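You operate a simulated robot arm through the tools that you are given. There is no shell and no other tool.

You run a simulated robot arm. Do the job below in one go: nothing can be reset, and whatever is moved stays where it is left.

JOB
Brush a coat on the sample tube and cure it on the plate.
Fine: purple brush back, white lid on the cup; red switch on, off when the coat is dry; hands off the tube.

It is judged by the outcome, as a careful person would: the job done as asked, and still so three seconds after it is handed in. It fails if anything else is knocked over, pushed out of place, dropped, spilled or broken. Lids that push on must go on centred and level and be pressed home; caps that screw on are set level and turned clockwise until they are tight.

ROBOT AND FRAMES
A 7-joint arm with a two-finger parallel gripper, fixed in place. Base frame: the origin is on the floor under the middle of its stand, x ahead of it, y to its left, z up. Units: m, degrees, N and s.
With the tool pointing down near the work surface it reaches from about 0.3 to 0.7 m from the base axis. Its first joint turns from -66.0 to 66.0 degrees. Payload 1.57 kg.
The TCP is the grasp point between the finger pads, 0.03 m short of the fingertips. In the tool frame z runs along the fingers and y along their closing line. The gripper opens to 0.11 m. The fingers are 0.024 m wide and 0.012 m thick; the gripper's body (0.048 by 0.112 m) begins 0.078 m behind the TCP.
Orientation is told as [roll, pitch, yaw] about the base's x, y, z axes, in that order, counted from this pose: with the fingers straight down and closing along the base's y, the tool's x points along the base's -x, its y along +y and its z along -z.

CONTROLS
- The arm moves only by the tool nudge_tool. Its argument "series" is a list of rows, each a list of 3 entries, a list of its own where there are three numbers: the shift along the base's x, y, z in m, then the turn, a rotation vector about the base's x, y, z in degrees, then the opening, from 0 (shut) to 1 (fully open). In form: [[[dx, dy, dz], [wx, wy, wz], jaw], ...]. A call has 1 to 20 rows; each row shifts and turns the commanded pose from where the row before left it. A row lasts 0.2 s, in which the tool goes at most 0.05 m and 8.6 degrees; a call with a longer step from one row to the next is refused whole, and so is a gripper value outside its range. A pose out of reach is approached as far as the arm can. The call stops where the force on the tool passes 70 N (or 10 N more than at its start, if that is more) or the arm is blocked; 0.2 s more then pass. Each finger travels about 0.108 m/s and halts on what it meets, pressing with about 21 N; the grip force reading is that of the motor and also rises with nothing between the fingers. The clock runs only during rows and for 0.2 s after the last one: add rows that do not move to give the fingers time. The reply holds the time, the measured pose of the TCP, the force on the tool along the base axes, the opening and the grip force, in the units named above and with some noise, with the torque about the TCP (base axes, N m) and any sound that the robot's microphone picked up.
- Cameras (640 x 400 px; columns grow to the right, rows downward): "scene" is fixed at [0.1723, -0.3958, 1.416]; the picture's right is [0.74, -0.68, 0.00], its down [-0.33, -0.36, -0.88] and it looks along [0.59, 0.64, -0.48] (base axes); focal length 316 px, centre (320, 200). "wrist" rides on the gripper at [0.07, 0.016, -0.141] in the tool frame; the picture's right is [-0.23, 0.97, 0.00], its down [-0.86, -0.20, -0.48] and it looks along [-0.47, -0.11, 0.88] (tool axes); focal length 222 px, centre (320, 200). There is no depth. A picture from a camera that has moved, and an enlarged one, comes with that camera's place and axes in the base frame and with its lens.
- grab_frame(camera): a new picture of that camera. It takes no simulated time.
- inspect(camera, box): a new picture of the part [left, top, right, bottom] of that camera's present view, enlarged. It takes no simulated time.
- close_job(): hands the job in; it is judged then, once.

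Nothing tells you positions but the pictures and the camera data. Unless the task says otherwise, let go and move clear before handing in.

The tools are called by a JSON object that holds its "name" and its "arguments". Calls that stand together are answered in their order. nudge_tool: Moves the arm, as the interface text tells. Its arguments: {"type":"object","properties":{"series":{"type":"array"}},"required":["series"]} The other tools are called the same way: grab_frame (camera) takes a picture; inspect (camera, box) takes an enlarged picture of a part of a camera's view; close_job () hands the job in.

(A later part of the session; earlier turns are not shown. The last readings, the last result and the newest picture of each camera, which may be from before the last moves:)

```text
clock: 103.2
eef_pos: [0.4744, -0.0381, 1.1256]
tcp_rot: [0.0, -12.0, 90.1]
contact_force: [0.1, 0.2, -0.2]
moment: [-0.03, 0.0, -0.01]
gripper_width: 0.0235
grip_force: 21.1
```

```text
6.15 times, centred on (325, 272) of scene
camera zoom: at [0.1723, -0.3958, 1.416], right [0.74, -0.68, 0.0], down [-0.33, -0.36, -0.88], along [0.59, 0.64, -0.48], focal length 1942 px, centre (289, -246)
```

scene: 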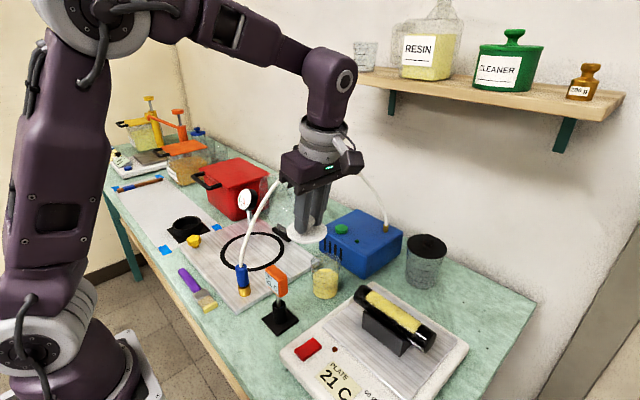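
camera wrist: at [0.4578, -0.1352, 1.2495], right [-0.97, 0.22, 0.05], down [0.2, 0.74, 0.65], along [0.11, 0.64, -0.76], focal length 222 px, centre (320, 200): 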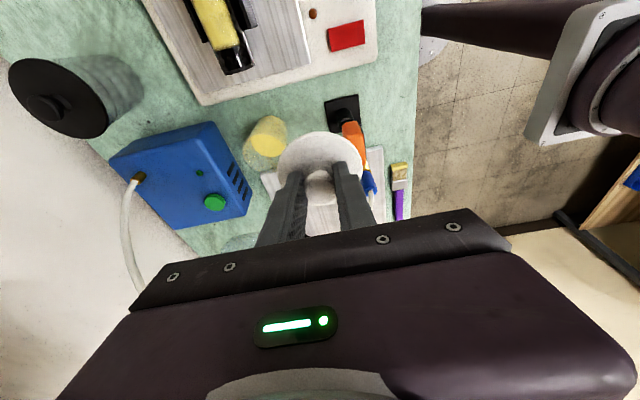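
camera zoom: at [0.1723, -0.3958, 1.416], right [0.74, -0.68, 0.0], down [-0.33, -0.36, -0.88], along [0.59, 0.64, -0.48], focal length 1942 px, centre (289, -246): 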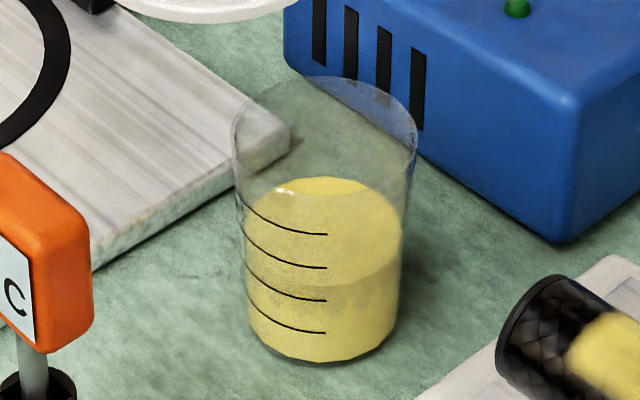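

Combining all views, the cup centre is about (0.5625, 0.0095), which matches where I had the lid. I'll go back above the cup the same way and then lower slowly to find contact.

{"name": "nudge_tool", "arguments": {"series": [[[0.035, 0, 0], [0, 0, 0], 0.0], [[0.035, 0, -0.02], [0, 0, 0], 0.0], [[0.02, 0.01, -0.035], [0, 0, 0], 0.0], [[0, 0.02, -0.035], [0, 0, 0], 0.0], [[0, 0.0155, -0.025], [0, 0, 0], 0.0], [[0, 0, 0], [0, 0, 0], 0.0]]}}

{"name": "nudge_tool", "arguments": {"series": [[[0, 0, -0.006], [0, 0, 0], 0.0], [[0, 0, -0.004], [0, 0, 0], 0.0], [[0, 0, 0], [0, 0, 0], 0.0]]}}

{"name": "inspect", "arguments": {"camera": "scene", "box": [300, 230, 350, 295]}}

{"name": "inspect", "arguments": {"camera": "wrist", "box": [250, 80, 390, 220]}}

```text
clock: 104.6
eef_pos: [0.5613, 0.0065, 1.0089]
tcp_rot: [0.1, -12.0, 90.0]
contact_force: [0.6, 0.1, -0.1]
moment: [-0.01, 0.04, 0.01]
gripper_width: 0.0236
grip_force: 20.8
```

```text
clock: 105.4
eef_pos: [0.5635, 0.0035, 0.9993]
tcp_rot: [0.0, -11.9, 90.0]
contact_force: [0.6, 0.9, -0.6]
moment: [-0.01, 0.0, -0.01]
gripper_width: 0.0235
grip_force: 21.2
```

```text
6.15 times, centred on (325, 262) of scene
camera zoom: at [0.1724, -0.3958, 1.416], right [0.74, -0.68, 0.0], down [-0.33, -0.36, -0.88], along [0.59, 0.64, -0.48], focal length 1942 px, centre (289, -185)
```

zoom: 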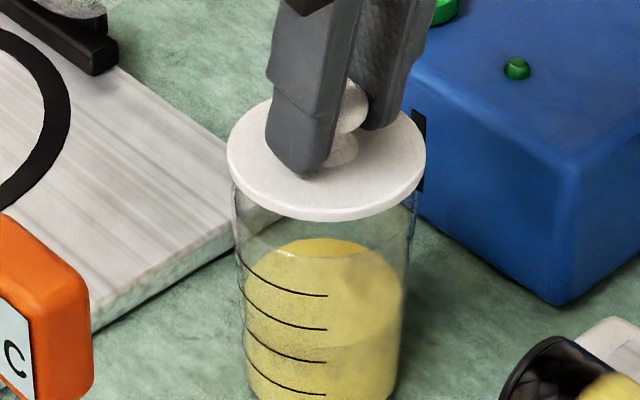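

```text
2.86 times, centred on (320, 150) of wrist
camera zoom: at [0.5469, -0.0928, 1.1217], right [-0.97, 0.22, 0.05], down [0.2, 0.74, 0.65], along [0.11, 0.64, -0.76], focal length 635 px, centre (320, 343)
```

zoom: 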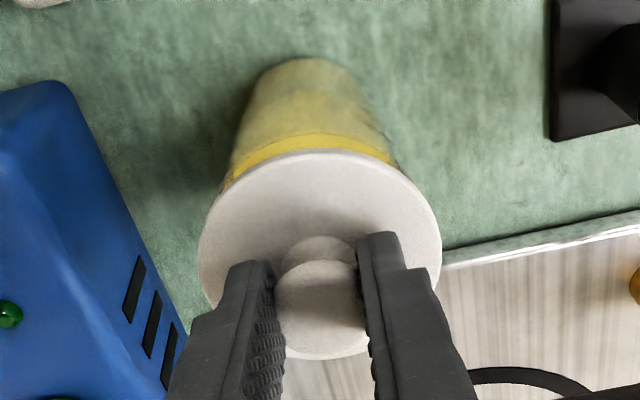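

The lid is about 14 mm above the rim per the scene view and laterally within 1 mm. I'll zoom into the wrist view at the lid's near edge to judge the front-to-back centring.

{"name": "inspect", "arguments": {"camera": "wrist", "box": [270, 90, 370, 160]}}

{"name": "inspect", "arguments": {"camera": "scene", "box": [305, 235, 345, 285]}}

```text
5.71 times, centred on (320, 125) of wrist
camera zoom: at [0.5469, -0.0928, 1.1217], right [-0.97, 0.22, 0.05], down [0.2, 0.74, 0.65], along [0.11, 0.64, -0.76], focal length 1269 px, centre (320, 629)
```

zoom: 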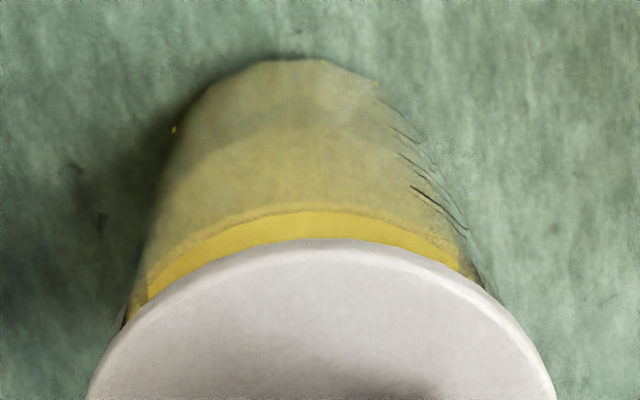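

```text
8.00 times, centred on (325, 260) of scene
camera zoom: at [0.1724, -0.3958, 1.416], right [0.74, -0.68, 0.0], down [-0.33, -0.36, -0.88], along [0.59, 0.64, -0.48], focal length 2524 px, centre (280, -280)
```

zoom: 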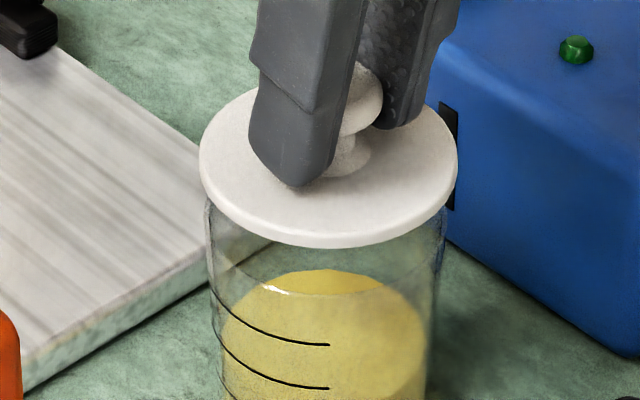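

Everything agrees to within about 2 mm now: lid near (0.563, 0.010), cup near (0.562, 0.011). I'll nudge +1 mm in y and lower in small steps, watching the force.

{"name": "nudge_tool", "arguments": {"series": [[[-0.0005, 0.001, -0.003], [0, 0, 0], 0.0], [[0, 0, 0], [0, 0, 0], 0.0]]}}

{"name": "nudge_tool", "arguments": {"series": [[[0, 0, -0.002], [0, 0, 0], 0.0], [[0, 0, 0], [0, 0, 0], 0.0]]}}

{"name": "inspect", "arguments": {"camera": "scene", "box": [305, 235, 345, 285]}}

```text
clock: 106.0
eef_pos: [0.5623, 0.0051, 0.9949]
tcp_rot: [0.0, -12.0, 90.1]
contact_force: [-0.3, -0.1, -0.2]
moment: [0.02, 0.0, -0.01]
gripper_width: 0.0237
grip_force: 20.8
```

```text
clock: 106.6
eef_pos: [0.5619, 0.005, 0.9924]
tcp_rot: [0.0, -12.0, 90.0]
contact_force: [-0.4, 0.7, 0.5]
moment: [0.0, 0.01, 0.01]
gripper_width: 0.0236
grip_force: 20.7
```

```text
8.00 times, centred on (325, 260) of scene
camera zoom: at [0.1723, -0.3958, 1.416], right [0.74, -0.68, 0.0], down [-0.33, -0.36, -0.88], along [0.59, 0.64, -0.48], focal length 2524 px, centre (280, -280)
```

zoom: 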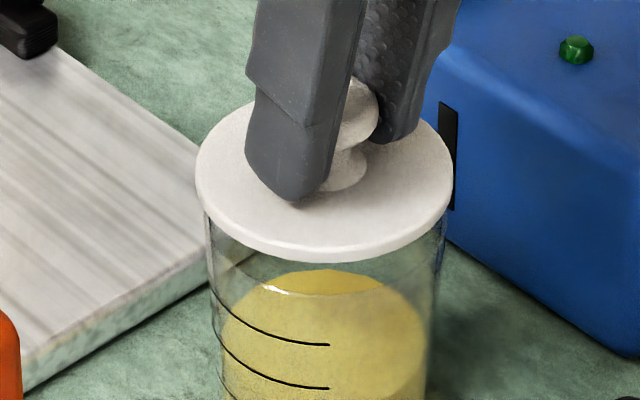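

Laterally the lid is centred within half a millimetre of the cup. I'll keep lowering in 2 mm steps.

{"name": "nudge_tool", "arguments": {"series": [[[0, 0, -0.002], [0, 0, 0], 0.0], [[0, 0, 0], [0, 0, 0], 0.0]]}}

{"name": "nudge_tool", "arguments": {"series": [[[0, 0, -0.002], [0, 0, 0], 0.0], [[0, 0, 0], [0, 0, 0], 0.0]]}}

{"name": "inspect", "arguments": {"camera": "scene", "box": [305, 235, 345, 285]}}

```text
clock: 107.2
eef_pos: [0.563, 0.0051, 0.9922]
tcp_rot: [0.0, -12.0, 90.0]
contact_force: [-1.1, -0.3, 0.0]
moment: [0.02, 0.02, -0.02]
gripper_width: 0.0238
grip_force: 21.1
```

```text
clock: 107.8
eef_pos: [0.5615, 0.0056, 0.9907]
tcp_rot: [0.1, -12.0, 90.0]
contact_force: [0.2, -0.1, 0.6]
moment: [-0.01, -0.01, 0.01]
gripper_width: 0.0237
grip_force: 21.2
```

```text
8.00 times, centred on (325, 260) of scene
camera zoom: at [0.1724, -0.3958, 1.416], right [0.74, -0.68, 0.0], down [-0.33, -0.36, -0.88], along [0.59, 0.64, -0.48], focal length 2524 px, centre (280, -280)
```

zoom: 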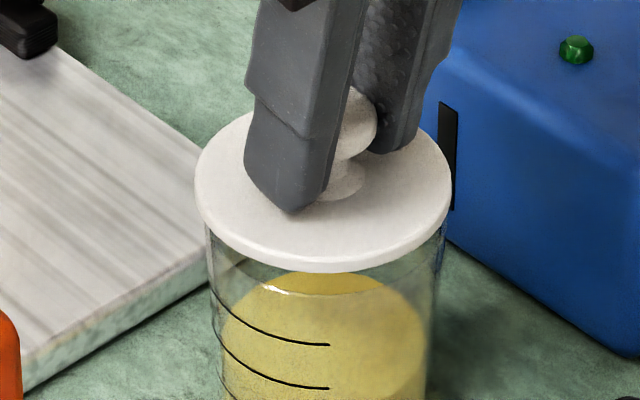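

About 7 mm to go with no contact. I'll shift 0.8 mm in +x and continue.

{"name": "nudge_tool", "arguments": {"series": [[[0.0008, 0, -0.002], [0, 0, 0], 0.0], [[0, 0, 0], [0, 0, 0], 0.0]]}}

{"name": "nudge_tool", "arguments": {"series": [[[0, 0, -0.002], [0, 0, 0], 0.0], [[0, 0, 0], [0, 0, 0], 0.0]]}}

{"name": "inspect", "arguments": {"camera": "scene", "box": [305, 235, 345, 285]}}

```text
clock: 108.4
eef_pos: [0.5645, 0.0058, 0.9878]
tcp_rot: [0.0, -12.0, 90.1]
contact_force: [-0.2, -0.7, 0.6]
moment: [0.04, 0.0, 0.02]
gripper_width: 0.0233
grip_force: 21.0
```

```text
clock: 109.0
eef_pos: [0.5638, 0.0052, 0.9862]
tcp_rot: [0.0, -12.0, 90.1]
contact_force: [0.9, 0.2, 0.1]
moment: [-0.01, 0.0, 0.03]
gripper_width: 0.0239
grip_force: 21.1
```

```text
8.00 times, centred on (325, 260) of scene
camera zoom: at [0.1723, -0.3958, 1.416], right [0.74, -0.68, 0.0], down [-0.33, -0.36, -0.88], along [0.59, 0.64, -0.48], focal length 2524 px, centre (280, -280)
```

zoom: 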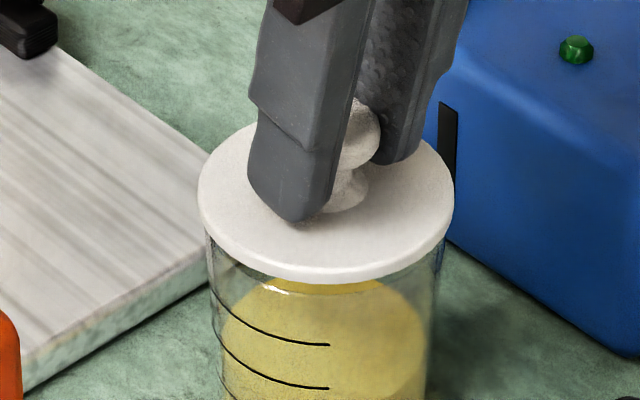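

The lid is centred in this view with about 4 mm to go. Continuing.

{"name": "nudge_tool", "arguments": {"series": [[[0, 0, -0.002], [0, 0, 0], 0.0], [[0, 0, 0], [0, 0, 0], 0.0]]}}

{"name": "nudge_tool", "arguments": {"series": [[[0, 0, -0.0015], [0, 0, 0], 0.0], [[0, 0, 0], [0, 0, 0], 0.0]]}}

{"name": "inspect", "arguments": {"camera": "scene", "box": [305, 235, 345, 285]}}

{"name": "inspect", "arguments": {"camera": "wrist", "box": [270, 90, 370, 160]}}

```text
clock: 109.6
eef_pos: [0.5645, 0.0051, 0.9832]
tcp_rot: [0.0, -12.1, 90.1]
contact_force: [0.8, -0.2, -1.0]
moment: [0.01, 0.0, 0.01]
gripper_width: 0.0236
grip_force: 21.2
```

```text
clock: 110.2
eef_pos: [0.5637, 0.0036, 0.9834]
tcp_rot: [0.0, -12.0, 90.0]
contact_force: [0.8, 0.6, -0.2]
moment: [-0.01, 0.01, 0.03]
gripper_width: 0.0236
grip_force: 21.3
```

```text
8.00 times, centred on (325, 260) of scene
camera zoom: at [0.1723, -0.3958, 1.416], right [0.74, -0.68, 0.0], down [-0.33, -0.36, -0.88], along [0.59, 0.64, -0.48], focal length 2524 px, centre (280, -280)
```

zoom: 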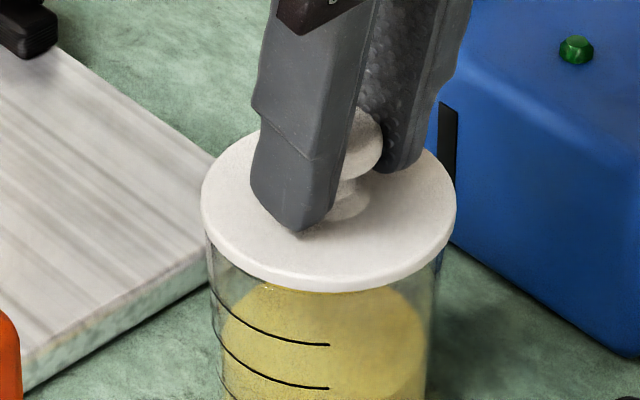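

```text
5.71 times, centred on (320, 125) of wrist
camera zoom: at [0.5478, -0.0925, 1.1054], right [-0.97, 0.22, 0.05], down [0.2, 0.74, 0.65], along [0.11, 0.64, -0.76], focal length 1269 px, centre (320, 629)
```

zoom: 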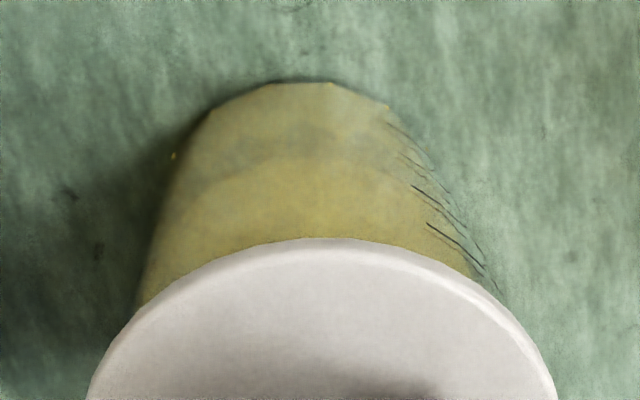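

The brim appears at rim level with no force yet. I'll continue down in small steps until there's contact.

{"name": "nudge_tool", "arguments": {"series": [[[-0.0005, 0.0005, -0.0015], [0, 0, 0], 0.0], [[0, 0, 0], [0, 0, 0], 0.0]]}}

{"name": "nudge_tool", "arguments": {"series": [[[0, 0, -0.0015], [0, 0, 0], 0.0], [[0, 0, 0], [0, 0, 0], 0.0]]}}

{"name": "inspect", "arguments": {"camera": "scene", "box": [305, 235, 345, 285]}}

```text
clock: 110.8
eef_pos: [0.5629, 0.0054, 0.9818]
tcp_rot: [0.0, -12.0, 90.1]
contact_force: [-0.3, -0.6, -0.2]
moment: [-0.02, 0.01, 0.0]
gripper_width: 0.0234
grip_force: 21.2
```

```text
clock: 111.4
eef_pos: [0.564, 0.0056, 0.9794]
tcp_rot: [-0.1, -12.0, 90.0]
contact_force: [0.0, 0.6, 0.1]
moment: [0.0, 0.0, 0.01]
gripper_width: 0.0237
grip_force: 20.7
```

```text
8.00 times, centred on (325, 260) of scene
camera zoom: at [0.1723, -0.3958, 1.416], right [0.74, -0.68, 0.0], down [-0.33, -0.36, -0.88], along [0.59, 0.64, -0.48], focal length 2524 px, centre (280, -280)
```

zoom: 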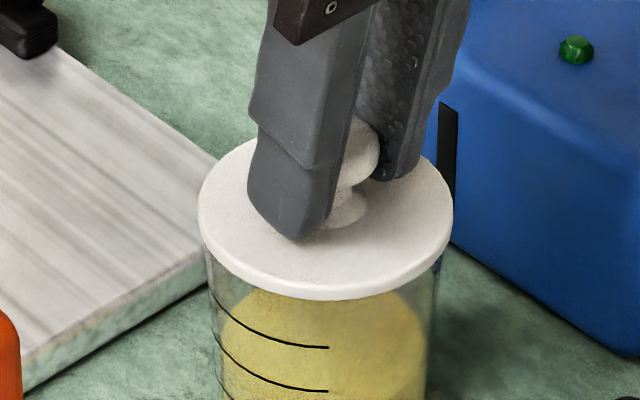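

The cup's graduation lines shifted by about 2 mm, so the lid's plug has entered and is centring the cup on itself. I'll keep lowering gently in 1 mm steps and watch.

{"name": "nudge_tool", "arguments": {"series": [[[0.0005, 0.0005, -0.001], [0, 0, 0], 0.0], [[0, 0, 0], [0, 0, 0], 0.0]]}}

{"name": "inspect", "arguments": {"camera": "scene", "box": [305, 235, 345, 285]}}

{"name": "inspect", "arguments": {"camera": "wrist", "box": [270, 90, 370, 160]}}

```text
clock: 112.0
eef_pos: [0.5643, 0.0058, 0.9788]
tcp_rot: [0.0, -12.0, 90.0]
contact_force: [-0.8, -0.8, 7.4]
moment: [0.05, 0.02, 0.02]
gripper_width: 0.0237
grip_force: 21.2
```

```text
8.00 times, centred on (325, 260) of scene
camera zoom: at [0.1722, -0.3958, 1.416], right [0.74, -0.68, 0.0], down [-0.33, -0.36, -0.88], along [0.59, 0.64, -0.48], focal length 2524 px, centre (280, -280)
```

zoom: 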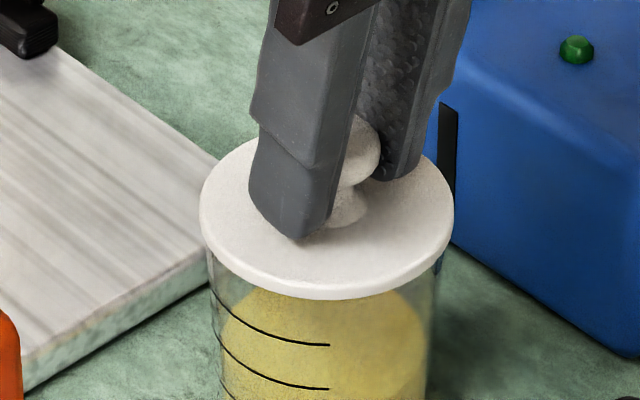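

```text
5.71 times, centred on (320, 125) of wrist
camera zoom: at [0.5479, -0.0914, 1.1019], right [-0.97, 0.22, 0.05], down [0.2, 0.74, 0.65], along [0.11, 0.64, -0.76], focal length 1269 px, centre (320, 629)
```

zoom: 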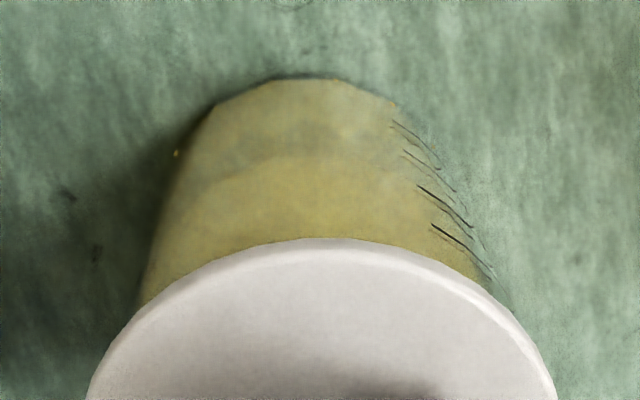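

Now there's 7 N of contact and the cup is back on centre, with the lid level. I'll press further in 1 mm steps to seat it.

{"name": "nudge_tool", "arguments": {"series": [[[0, 0, -0.001], [0, 0, 0], 0.0], [[0, 0, 0], [0, 0, 0], 0.0]]}}

{"name": "inspect", "arguments": {"camera": "scene", "box": [305, 235, 345, 285]}}

```text
clock: 112.6
eef_pos: [0.5636, 0.006, 0.9769]
tcp_rot: [-0.1, -12.1, 90.1]
contact_force: [-1.5, -0.8, 19.9]
moment: [0.1, 0.03, 0.0]
gripper_width: 0.0235
grip_force: 20.6
```

```text
8.00 times, centred on (325, 260) of scene
camera zoom: at [0.172, -0.3958, 1.416], right [0.74, -0.68, 0.0], down [-0.33, -0.36, -0.88], along [0.59, 0.64, -0.48], focal length 2524 px, centre (280, -280)
```

zoom: 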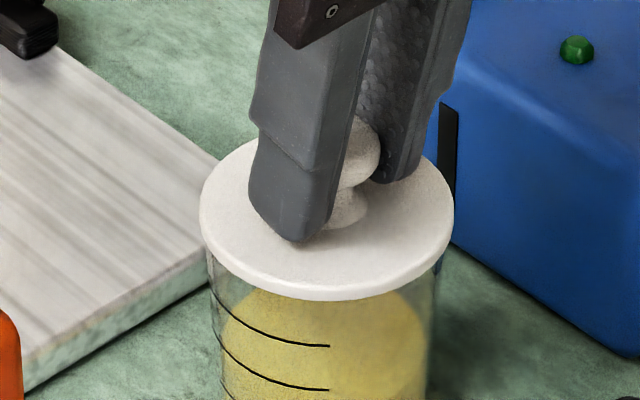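

Force is up to 20 N and the lid stays level. I'll press a little more.

{"name": "nudge_tool", "arguments": {"series": [[[0, 0, -0.001], [0, 0, 0], 0.0], [[0, 0, 0], [0, 0, 0], 0.0]]}}

{"name": "nudge_tool", "arguments": {"series": [[[0, 0, -0.001], [0, 0, 0], 0.0], [[0, 0, 0], [0, 0, 0], 0.0]]}}

{"name": "inspect", "arguments": {"camera": "scene", "box": [305, 235, 345, 285]}}

```text
clock: 113.2
eef_pos: [0.5636, 0.005, 0.9766]
tcp_rot: [-0.1, -12.1, 90.1]
contact_force: [1.2, -0.6, 19.0]
moment: [0.16, -0.07, -0.01]
gripper_width: 0.0234
grip_force: 20.8
```

```text
clock: 113.8
eef_pos: [0.5629, 0.0057, 0.9753]
tcp_rot: [-0.1, -12.0, 90.1]
contact_force: [-0.3, -1.3, 22.2]
moment: [0.02, 0.03, -0.02]
gripper_width: 0.0234
grip_force: 20.6
```

```text
8.00 times, centred on (325, 260) of scene
camera zoom: at [0.1719, -0.3959, 1.416], right [0.74, -0.68, 0.0], down [-0.33, -0.36, -0.88], along [0.59, 0.64, -0.48], focal length 2524 px, centre (280, -280)
```

zoom: 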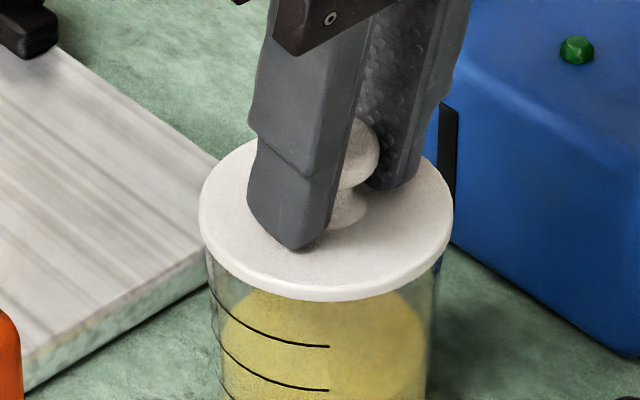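

The fingers are slipping on the knob at about 20 N while the lid holds still. I'll release the knob, rise, and press from above with closed fingers instead.

{"name": "nudge_tool", "arguments": {"series": [[[0, 0, 0.002], [0, 0, 0], 0.0], [[0, 0, 0], [0, 0, 0], 0.3], [[0, 0, 0], [0, 0, 0], 0.4], [[0, 0, 0], [0, 0, 0], 0.4], [[0, -0.004, 0.02], [0, 0, 0], 0.4], [[0, -0.005, 0.025], [0, 0, 0], 0.4], [[0, 0, 0], [0, 0, 0], 0.4]]}}

{"name": "inspect", "arguments": {"camera": "scene", "box": [305, 225, 345, 300]}}

{"name": "inspect", "arguments": {"camera": "wrist", "box": [240, 60, 400, 220]}}

```text
clock: 115.4
eef_pos: [0.5664, -0.0039, 1.0233]
tcp_rot: [0.0, -12.0, 89.9]
contact_force: [0.0, 0.0, -0.4]
moment: [-0.01, -0.01, 0.02]
gripper_width: 0.0442
grip_force: 0.1
heard: snap
```

```text
5.33 times, centred on (325, 262) of scene
camera zoom: at [0.1723, -0.3958, 1.416], right [0.74, -0.68, 0.0], down [-0.33, -0.36, -0.88], along [0.59, 0.64, -0.48], focal length 1683 px, centre (293, -133)
```

zoom: 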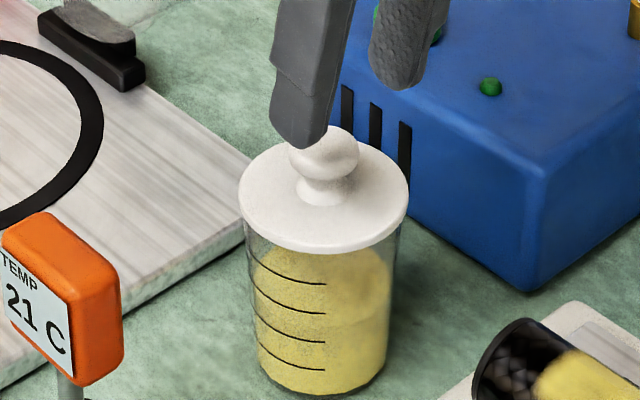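

```text
2.50 times, centred on (320, 140) of wrist
camera zoom: at [0.5485, -0.1007, 1.1456], right [-0.97, 0.22, 0.05], down [0.2, 0.74, 0.65], along [0.11, 0.64, -0.76], focal length 555 px, centre (320, 350)
```

zoom: 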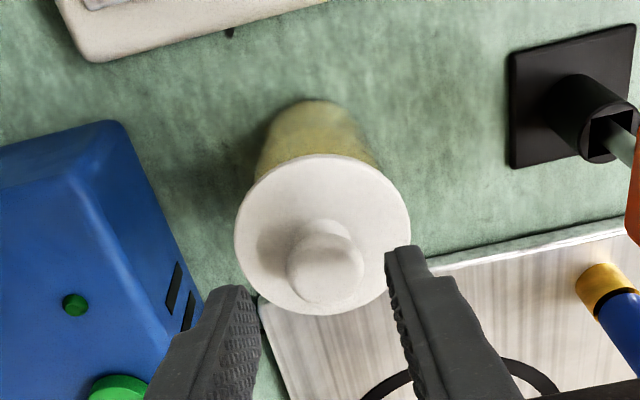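

I heard a snap, and the lid is sitting on the cup. I'll look closely to check that it's level and fully down.

{"name": "inspect", "arguments": {"camera": "scene", "box": [305, 235, 345, 285]}}

{"name": "grab_frame", "arguments": {"camera": "scene"}}

{"name": "inspect", "arguments": {"camera": "wrist", "box": [280, 90, 360, 160]}}

```text
8.00 times, centred on (325, 260) of scene
camera zoom: at [0.1723, -0.3958, 1.416], right [0.74, -0.68, 0.0], down [-0.33, -0.36, -0.88], along [0.59, 0.64, -0.48], focal length 2524 px, centre (280, -280)
```

zoom: 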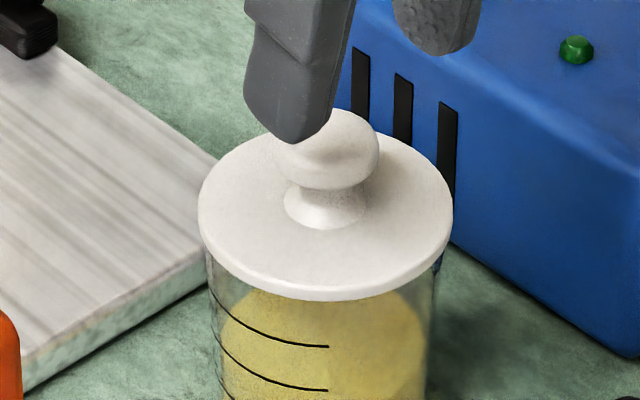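

```text
taken
```

scene: 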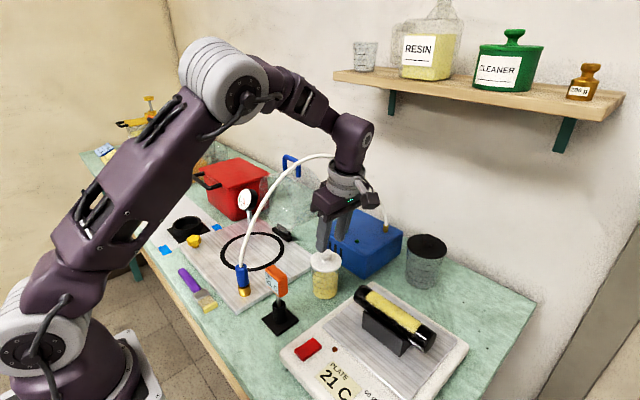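

```text
5.71 times, centred on (320, 125) of wrist
camera zoom: at [0.5485, -0.1007, 1.1456], right [-0.97, 0.22, 0.05], down [0.2, 0.74, 0.65], along [0.11, 0.64, -0.76], focal length 1269 px, centre (320, 629)
```

zoom: 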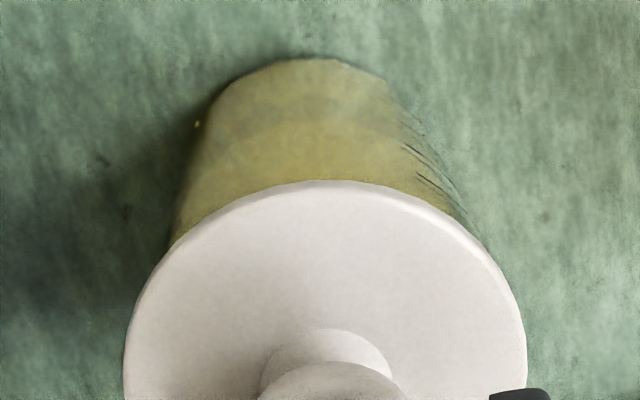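

The lid is level and centred on the cup. To be certain it's pressed home, I'll close the fingers and push down gently on top of the knob.

{"name": "nudge_tool", "arguments": {"series": [[[0, 0, 0.005], [0, 0, 0], 0.2], [[-0.001, 0.007, 0], [0, 0, 0], 0.0], [[0, 0, 0], [0, 0, 0], 0.0], [[0, 0, -0.015], [0, 0, 0], 0.0], [[0, 0, -0.008], [0, 0, 0], 0.0], [[0, 0, 0], [0, 0, 0], 0.0]]}}

{"name": "inspect", "arguments": {"camera": "scene", "box": [305, 225, 345, 285]}}

{"name": "inspect", "arguments": {"camera": "wrist", "box": [250, 100, 390, 220]}}

```text
clock: 116.8
eef_pos: [0.563, 0.0029, 1.0047]
tcp_rot: [0.1, -11.9, 90.0]
contact_force: [-0.1, 0.2, -0.1]
moment: [-0.03, -0.01, 0.02]
gripper_width: 0.0001
grip_force: 20.5
```

```text
6.67 times, centred on (325, 255) of scene
camera zoom: at [0.1723, -0.3958, 1.416], right [0.74, -0.68, 0.0], down [-0.33, -0.36, -0.88], along [0.59, 0.64, -0.48], focal length 2104 px, centre (287, -167)
```

zoom: 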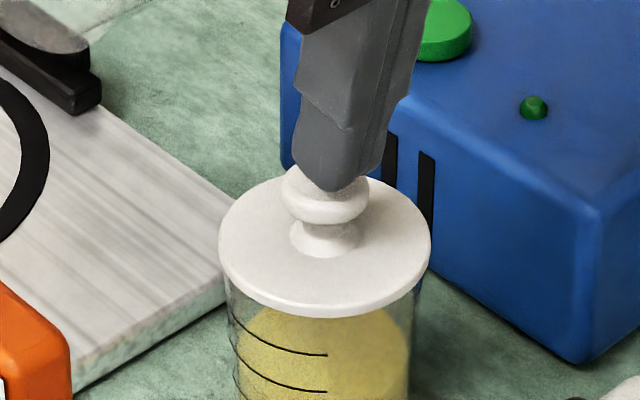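

```text
3.33 times, centred on (320, 160) of wrist
camera zoom: at [0.5469, -0.0942, 1.128], right [-0.97, 0.22, 0.05], down [0.2, 0.74, 0.65], along [0.11, 0.64, -0.76], focal length 740 px, centre (320, 333)
```

zoom: 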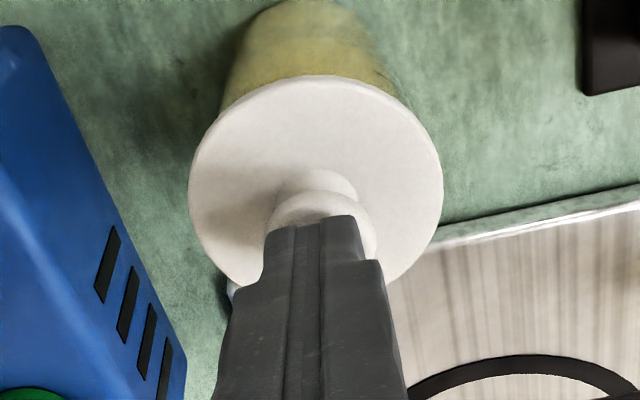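

The closed fingertips are centred over the knob, about 1 cm above it. Lowering to contact now.

{"name": "nudge_tool", "arguments": {"series": [[[0, 0.001, -0.007], [0, 0, 0], 0.0], [[0, 0, 0], [0, 0, 0], 0.0]]}}

{"name": "nudge_tool", "arguments": {"series": [[[0, 0, -0.002], [0, 0, 0], 0.0], [[0, 0, 0], [0, 0, 0], 0.0]]}}

{"name": "nudge_tool", "arguments": {"series": [[[0, 0, -0.0015], [0, 0, 0], 0.0], [[0, 0, 0], [0, 0, 0], 0.0]]}}

```text
clock: 117.4
eef_pos: [0.5638, 0.0052, 0.9989]
tcp_rot: [-0.2, -12.0, 90.1]
contact_force: [-1.6, -3.4, 27.5]
moment: [-0.22, 0.04, 0.01]
gripper_width: 0.0001
grip_force: 20.9
```

```text
clock: 118.0
eef_pos: [0.5648, 0.0042, 0.9964]
tcp_rot: [-0.4, -11.9, 90.2]
contact_force: [-0.1, -1.7, 55.5]
moment: [-0.17, 0.03, 0.05]
gripper_width: 0.0002
grip_force: 21.1
```

```text
clock: 118.6
eef_pos: [0.5633, 0.0045, 0.9972]
tcp_rot: [-0.3, -12.0, 90.2]
contact_force: [0.1, -2.9, 62.7]
moment: [-0.36, -0.05, -0.03]
gripper_width: 0.0
grip_force: 20.6
```

The lid took over 60 N without moving or another snap, so it's fully home. I'll back off and check that the cup and lid stayed in place.

{"name": "nudge_tool", "arguments": {"series": [[[0, 0, 0.005], [0, 0, 0], 0.0], [[0, -0.01, 0.03], [0, 0, 0], 0.0], [[0, -0.02, 0.03], [0, 0, 0], 0.0], [[0, -0.03, 0.02], [0, 0, 0], 0.0], [[0, 0, 0], [0, 0, 0], 0.0]]}}

{"name": "inspect", "arguments": {"camera": "scene", "box": [300, 225, 350, 305]}}

{"name": "grab_frame", "arguments": {"camera": "scene"}}

```text
clock: 119.8
eef_pos: [0.5649, -0.0548, 1.0791]
tcp_rot: [0.0, -12.2, 90.0]
contact_force: [-0.4, 0.0, -0.3]
moment: [-0.02, 0.0, -0.03]
gripper_width: 0.0
grip_force: 21.3
```

```text
5.00 times, centred on (325, 265) of scene
camera zoom: at [0.1723, -0.3958, 1.416], right [0.74, -0.68, 0.0], down [-0.33, -0.36, -0.88], along [0.59, 0.64, -0.48], focal length 1578 px, centre (295, -125)
```

zoom: 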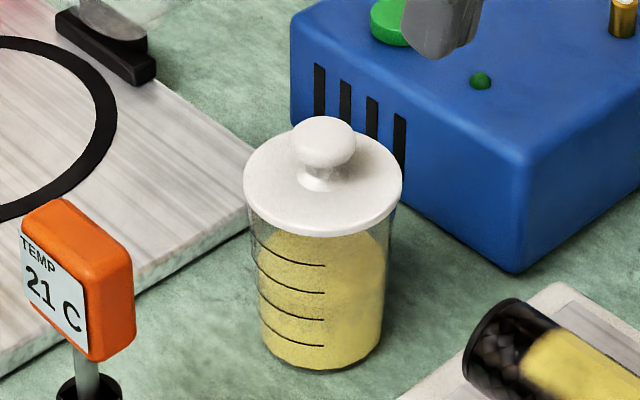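

```text
taken
```

scene: 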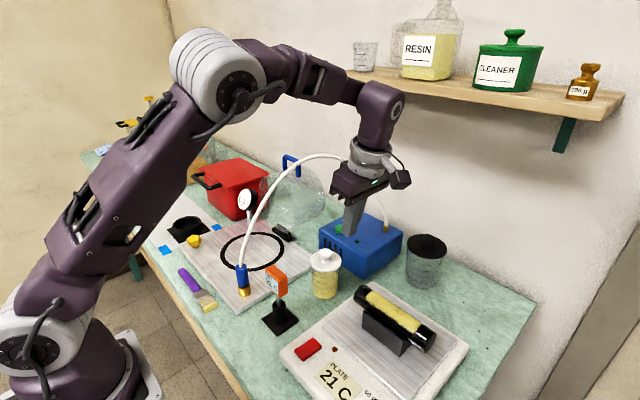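

The lid is seated level and centred, and the cup hasn't moved. Next is the red switch: I'll move away from the hose, untilt, turn back to yaw 0 and get a close look at it.

{"name": "nudge_tool", "arguments": {"series": [[[0, -0.03, 0.03], [-6, 0, 0], 0.0], [[-0.01, -0.02, 0.04], [-6, 0, 0], 0.0], [[-0.03, -0.01, 0.03], [0, 0, -8], 0.0], [[-0.04, 0, 0.01], [0, 0, -8], 0.0], [[-0.04, 0, 0], [0, 0, -8], 0.0], [[-0.03, 0, 0], [0, 0, -8], 0.0], [[-0.02, 0, 0], [0, 0, -8], 0.0], [[0, 0, 0], [0, 0, -8], 0.0], [[0, 0, 0], [0, 0, -8], 0.0], [[0, 0, 0], [0, 0, -8], 0.0], [[0, 0, 0], [0, 0, -8], 0.0], [[0, 0, 0], [0, 0, -8], 0.0], [[0, 0, 0], [0, 0, -8], 0.0], [[0, 0, 0], [0, 0, -2], 0.0], [[0, 0, 0], [0, 0, 0], 0.0]]}}

{"name": "grab_frame", "arguments": {"camera": "wrist"}}

{"name": "grab_frame", "arguments": {"camera": "scene"}}

```text
clock: 123.0
eef_pos: [0.3924, -0.1138, 1.188]
tcp_rot: [0.0, 0.0, -0.1]
contact_force: [-0.4, -0.6, -1.1]
moment: [-0.04, 0.01, 0.01]
gripper_width: 0.0
grip_force: 20.9
```

```text
taken
camera wrist: at [0.3229, -0.0984, 1.3291], right [0.23, 0.97, 0.0], down [0.85, -0.2, 0.48], along [0.47, -0.11, -0.88], focal length 222 px, centre (320, 200)
```

wrist: 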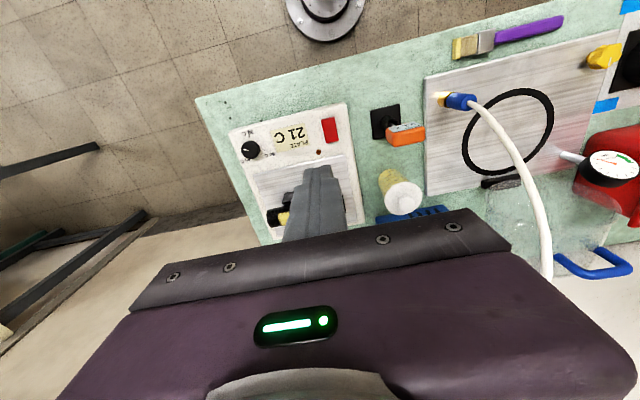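

```text
taken
```

scene: 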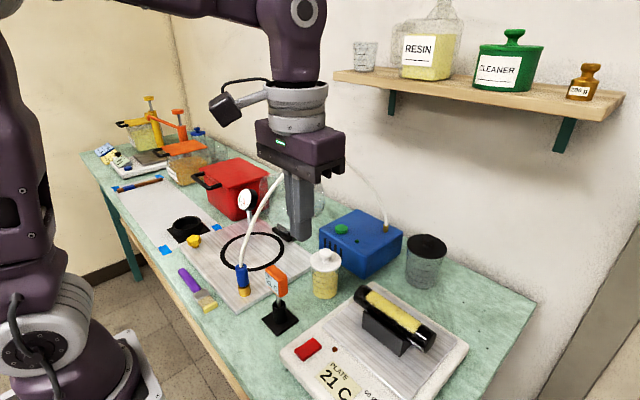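

The switch and dial are clearly visible from here. Zooming in on both.

{"name": "inspect", "arguments": {"camera": "wrist", "box": [225, 95, 355, 200]}}

{"name": "inspect", "arguments": {"camera": "wrist", "box": [305, 105, 355, 155]}}

{"name": "inspect", "arguments": {"camera": "scene", "box": [285, 325, 345, 375]}}

{"name": "inspect", "arguments": {"camera": "scene", "box": [340, 270, 450, 370]}}

```text
3.81 times, centred on (290, 148) of wrist
camera zoom: at [0.3229, -0.0984, 1.3291], right [0.23, 0.97, 0.0], down [0.85, -0.2, 0.48], along [0.47, -0.11, -0.88], focal length 846 px, centre (434, 400)
```

zoom: 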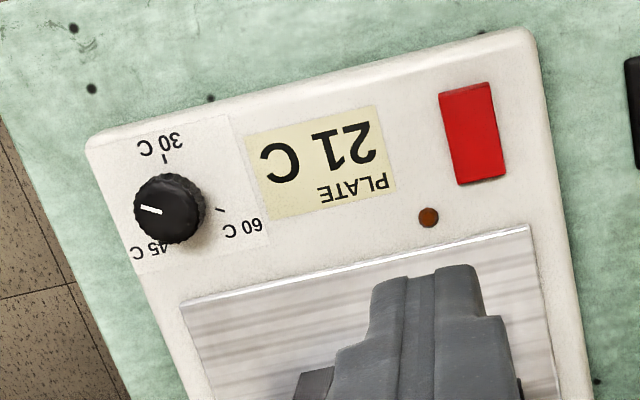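

```text
8.00 times, centred on (330, 130) of wrist
camera zoom: at [0.3229, -0.0984, 1.3291], right [0.23, 0.97, 0.0], down [0.85, -0.2, 0.48], along [0.47, -0.11, -0.88], focal length 1777 px, centre (240, 760)
```

zoom: 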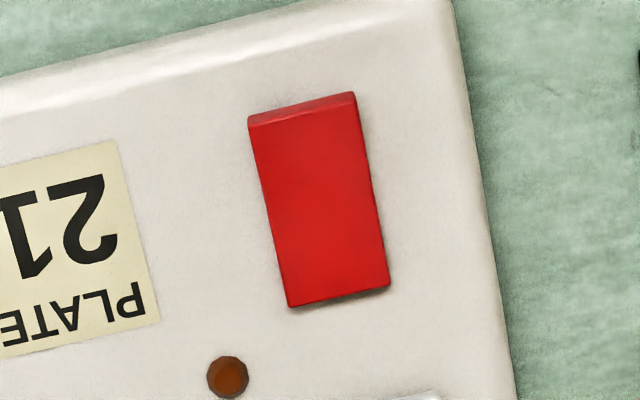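

```text
8.00 times, centred on (315, 350) of scene
camera zoom: at [0.1723, -0.3958, 1.416], right [0.74, -0.68, 0.0], down [-0.33, -0.36, -0.88], along [0.59, 0.64, -0.48], focal length 2524 px, centre (360, -1000)
```

zoom: 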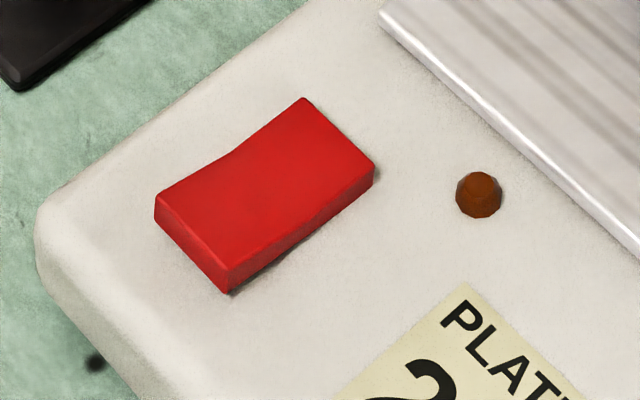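

```text
4.00 times, centred on (395, 320) of scene
camera zoom: at [0.1723, -0.3958, 1.416], right [0.74, -0.68, 0.0], down [-0.33, -0.36, -0.88], along [0.59, 0.64, -0.48], focal length 1262 px, centre (20, -280)
```

zoom: 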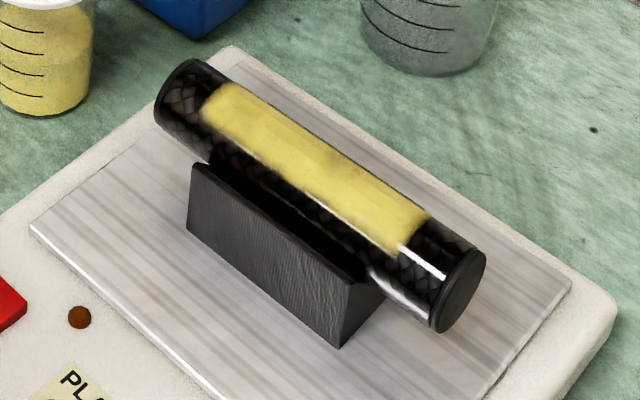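

The switch is a rocker about 46 mm long (x 0.389–0.435, y ≈ -0.099) with its -x end raised, and an indicator lamp sits beside it. I'll descend with closed fingers above the raised end.

{"name": "nudge_tool", "arguments": {"series": [[[0.001, 0.005, -0.045], [0, 0, 0], 0.0], [[0, 0.005, -0.045], [0, 0, 0], 0.0], [[0, 0.004, -0.045], [0, 0, 0], 0.0], [[0, 0, -0.045], [0, 0, 0], 0.0], [[0, 0, -0.045], [0, 0, 0], 0.0], [[0, 0, -0.01], [0, 0, 0], 0.0], [[0, 0, 0], [0, 0, 0], 0.0]]}}

{"name": "inspect", "arguments": {"camera": "scene", "box": [270, 310, 350, 380]}}

{"name": "inspect", "arguments": {"camera": "wrist", "box": [230, 80, 410, 240]}}

```text
clock: 124.6
eef_pos: [0.3911, -0.1005, 0.9534]
tcp_rot: [0.0, 0.0, -0.1]
contact_force: [0.5, -0.4, -0.1]
moment: [0.02, 0.03, 0.01]
gripper_width: 0.0
grip_force: 21.1
```

```text
5.71 times, centred on (310, 345) of scene
camera zoom: at [0.1724, -0.3958, 1.416], right [0.74, -0.68, 0.0], down [-0.33, -0.36, -0.88], along [0.59, 0.64, -0.48], focal length 1803 px, centre (377, -629)
```

zoom: 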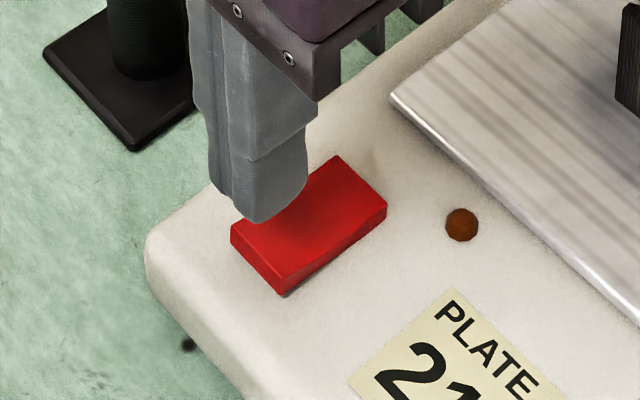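

```text
2.50 times, centred on (320, 160) of wrist
camera zoom: at [0.3224, -0.0834, 1.0939], right [0.23, 0.97, 0.0], down [0.86, -0.2, 0.48], along [0.47, -0.11, -0.88], focal length 555 px, centre (320, 300)
```

zoom: 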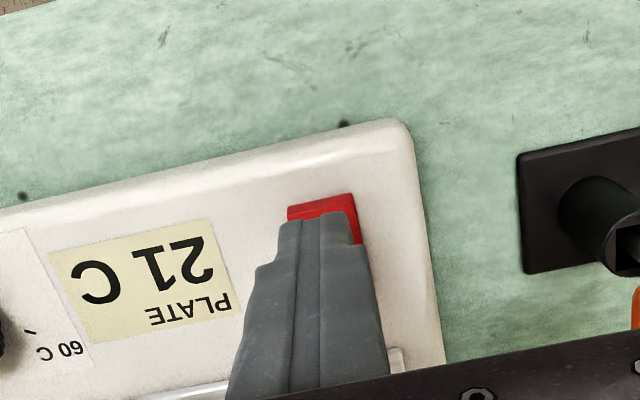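

The fingertips are right above the raised end of the rocker. I'll lower and press until it clicks.

{"name": "nudge_tool", "arguments": {"series": [[[-0.001, 0, -0.012], [0, 0, 0], 0.0], [[0, 0, -0.008], [0, 0, 0], 0.0], [[0, 0, 0], [0, 0, 0], 0.0]]}}

{"name": "nudge_tool", "arguments": {"series": [[[0, 0, -0.003], [0, 0, 0], 0.0], [[0, 0, 0], [0, 0, 0], 0.0]]}}

{"name": "inspect", "arguments": {"camera": "scene", "box": [270, 310, 350, 380]}}

```text
clock: 125.4
eef_pos: [0.3933, -0.1009, 0.9328]
tcp_rot: [0.0, 0.1, -0.1]
contact_force: [-0.6, -0.6, 0.2]
moment: [0.01, 0.0, -0.01]
gripper_width: 0.0
grip_force: 21.1
```

```text
clock: 126.0
eef_pos: [0.3928, -0.101, 0.9304]
tcp_rot: [-0.1, 0.0, 0.0]
contact_force: [-0.7, 0.0, -0.4]
moment: [-0.01, -0.02, -0.01]
gripper_width: 0.0002
grip_force: 21.0
```

```text
5.71 times, centred on (310, 345) of scene
camera zoom: at [0.1723, -0.3958, 1.416], right [0.74, -0.68, 0.0], down [-0.33, -0.36, -0.88], along [0.59, 0.64, -0.48], focal length 1803 px, centre (377, -629)
```

zoom: 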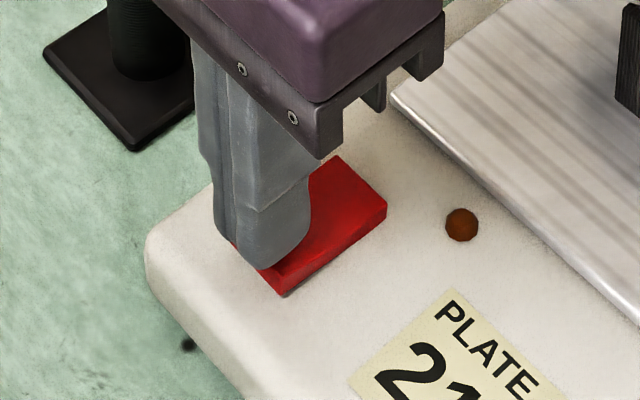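

Just about at the surface; pressing on in 2 mm steps.

{"name": "nudge_tool", "arguments": {"series": [[[0, 0, -0.002], [0, 0, 0], 0.0], [[0, 0, 0], [0, 0, 0], 0.0]]}}

{"name": "nudge_tool", "arguments": {"series": [[[0, 0, -0.002], [0, 0, 0], 0.0], [[0, 0, 0], [0, 0, 0], 0.0]]}}

{"name": "inspect", "arguments": {"camera": "scene", "box": [270, 310, 350, 380]}}

```text
clock: 126.6
eef_pos: [0.3929, -0.1005, 0.9291]
tcp_rot: [0.0, 0.0, 0.0]
contact_force: [-0.2, 0.0, -0.2]
moment: [-0.02, 0.0, -0.02]
gripper_width: 0.0
grip_force: 20.6
```

```text
clock: 127.2
eef_pos: [0.3925, -0.1011, 0.9276]
tcp_rot: [0.0, 0.0, 0.0]
contact_force: [0.2, 0.7, 0.3]
moment: [-0.01, 0.0, 0.01]
gripper_width: 0.0
grip_force: 21.0
```

```text
5.71 times, centred on (310, 345) of scene
camera zoom: at [0.1723, -0.3958, 1.416], right [0.74, -0.68, 0.0], down [-0.33, -0.36, -0.88], along [0.59, 0.64, -0.48], focal length 1803 px, centre (377, -629)
```

zoom: 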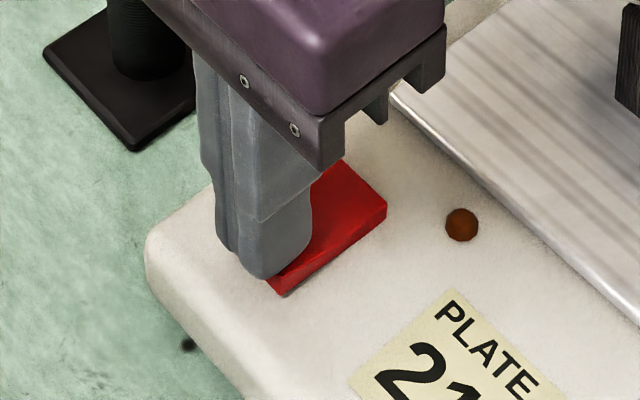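

Still no contact force; continuing down.

{"name": "nudge_tool", "arguments": {"series": [[[0, 0, -0.002], [0, 0, 0], 0.0], [[0, 0, 0], [0, 0, 0], 0.0]]}}

{"name": "nudge_tool", "arguments": {"series": [[[0, 0, -0.002], [0, 0, 0], 0.0], [[0, 0, 0], [0, 0, 0], 0.0]]}}

{"name": "inspect", "arguments": {"camera": "scene", "box": [270, 310, 350, 380]}}

```text
clock: 127.8
eef_pos: [0.3918, -0.1011, 0.9251]
tcp_rot: [0.0, 0.0, -0.1]
contact_force: [-0.3, -0.2, 1.8]
moment: [-0.01, -0.04, -0.01]
gripper_width: 0.0001
grip_force: 20.2
```

```text
clock: 128.4
eef_pos: [0.3915, -0.1004, 0.9221]
tcp_rot: [0.0, 0.0, 0.0]
contact_force: [-0.5, 0.2, 0.9]
moment: [-0.01, 0.0, -0.01]
gripper_width: 0.0
grip_force: 20.7
```

```text
5.71 times, centred on (310, 345) of scene
camera zoom: at [0.1723, -0.3958, 1.416], right [0.74, -0.68, 0.0], down [-0.33, -0.36, -0.88], along [0.59, 0.64, -0.48], focal length 1803 px, centre (377, -629)
```

zoom: 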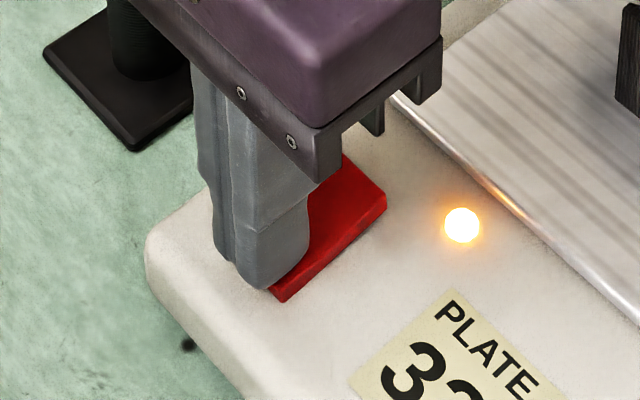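

The lamp is lit and the plate is already heating. I'll lift off, watch the coat and the temperature, and get ready above the other end of the rocker.

{"name": "nudge_tool", "arguments": {"series": [[[0, 0, 0.02], [0, 0, 0], 0.0], [[0.02, 0, 0.01], [0, 0, 0], 0.0], [[0.02, 0, 0], [0, 0, 0], 0.0]]}}

{"name": "inspect", "arguments": {"camera": "scene", "box": [280, 270, 450, 400]}}

{"name": "inspect", "arguments": {"camera": "scene", "box": [350, 280, 440, 360]}}

```text
clock: 129.2
eef_pos: [0.4309, -0.1015, 0.9532]
tcp_rot: [0.1, 0.1, 0.0]
contact_force: [0.9, -0.6, -1.3]
moment: [0.04, -0.02, 0.03]
gripper_width: 0.0
grip_force: 21.8
```

```text
3.08 times, centred on (365, 335) of scene
camera zoom: at [0.1723, -0.3958, 1.416], right [0.74, -0.68, 0.0], down [-0.33, -0.36, -0.88], along [0.59, 0.64, -0.48], focal length 971 px, centre (182, -215)
```

zoom: 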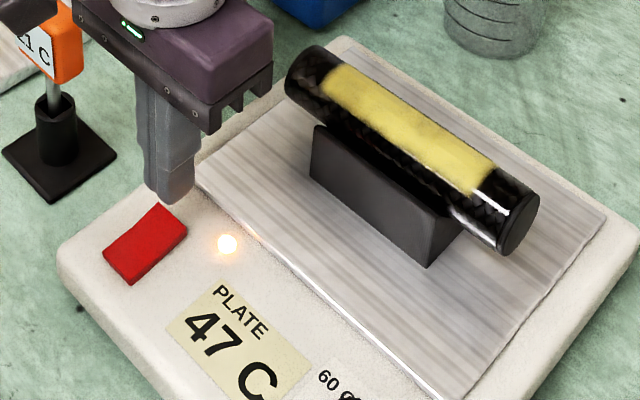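

```text
5.00 times, centred on (395, 320) of scene
camera zoom: at [0.1723, -0.3958, 1.416], right [0.74, -0.68, 0.0], down [-0.33, -0.36, -0.88], along [0.59, 0.64, -0.48], focal length 1578 px, centre (-55, -400)
```

zoom: 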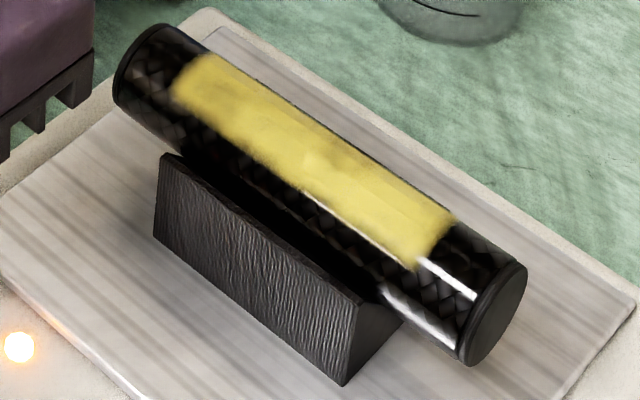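

The plate reads 47 °C and is rising quickly. I'll step time in short increments and watch the coat and temperature.

{"name": "nudge_tool", "arguments": {"series": [[[0, 0, -0.005], [0, 0, 0], 0.0]]}}

{"name": "inspect", "arguments": {"camera": "scene", "box": [280, 270, 450, 400]}}

```text
clock: 129.6
eef_pos: [0.4329, -0.1015, 0.948]
tcp_rot: [0.0, 0.0, 0.0]
contact_force: [0.3, -0.4, 0.0]
moment: [0.0, 0.0, 0.0]
gripper_width: 0.0
grip_force: 21.0
```

```text
3.08 times, centred on (365, 335) of scene
camera zoom: at [0.1724, -0.3958, 1.416], right [0.74, -0.68, 0.0], down [-0.33, -0.36, -0.88], along [0.59, 0.64, -0.48], focal length 971 px, centre (182, -215)
```

zoom: 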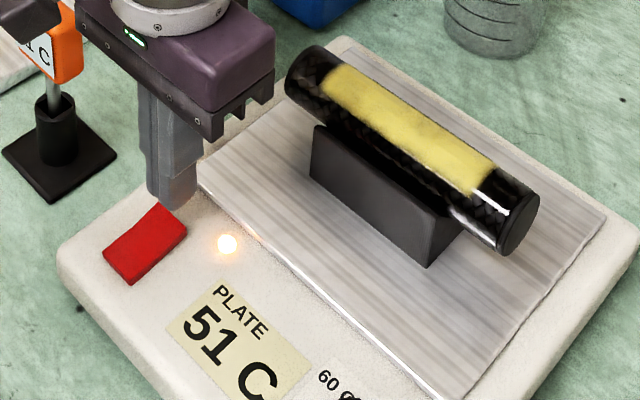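

51 °C and the coat still looks wet. Continuing to watch.

{"name": "nudge_tool", "arguments": {"series": [[[0, 0, -0.005], [0, 0, 0], 0.0], [[0, 0, 0], [0, 0, 0], 0.0]]}}

{"name": "inspect", "arguments": {"camera": "scene", "box": [280, 270, 450, 400]}}

```text
clock: 130.2
eef_pos: [0.4317, -0.1008, 0.9431]
tcp_rot: [0.0, 0.0, -0.1]
contact_force: [-1.4, 0.5, -0.2]
moment: [0.0, -0.01, -0.02]
gripper_width: 0.0001
grip_force: 21.4
```

```text
3.08 times, centred on (365, 335) of scene
camera zoom: at [0.1724, -0.3958, 1.416], right [0.74, -0.68, 0.0], down [-0.33, -0.36, -0.88], along [0.59, 0.64, -0.48], focal length 971 px, centre (182, -215)
```

zoom: 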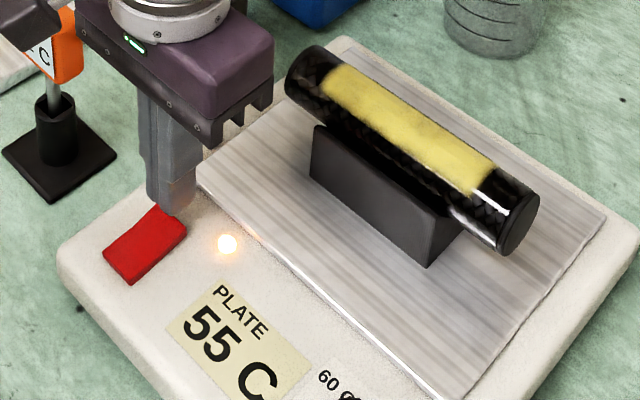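

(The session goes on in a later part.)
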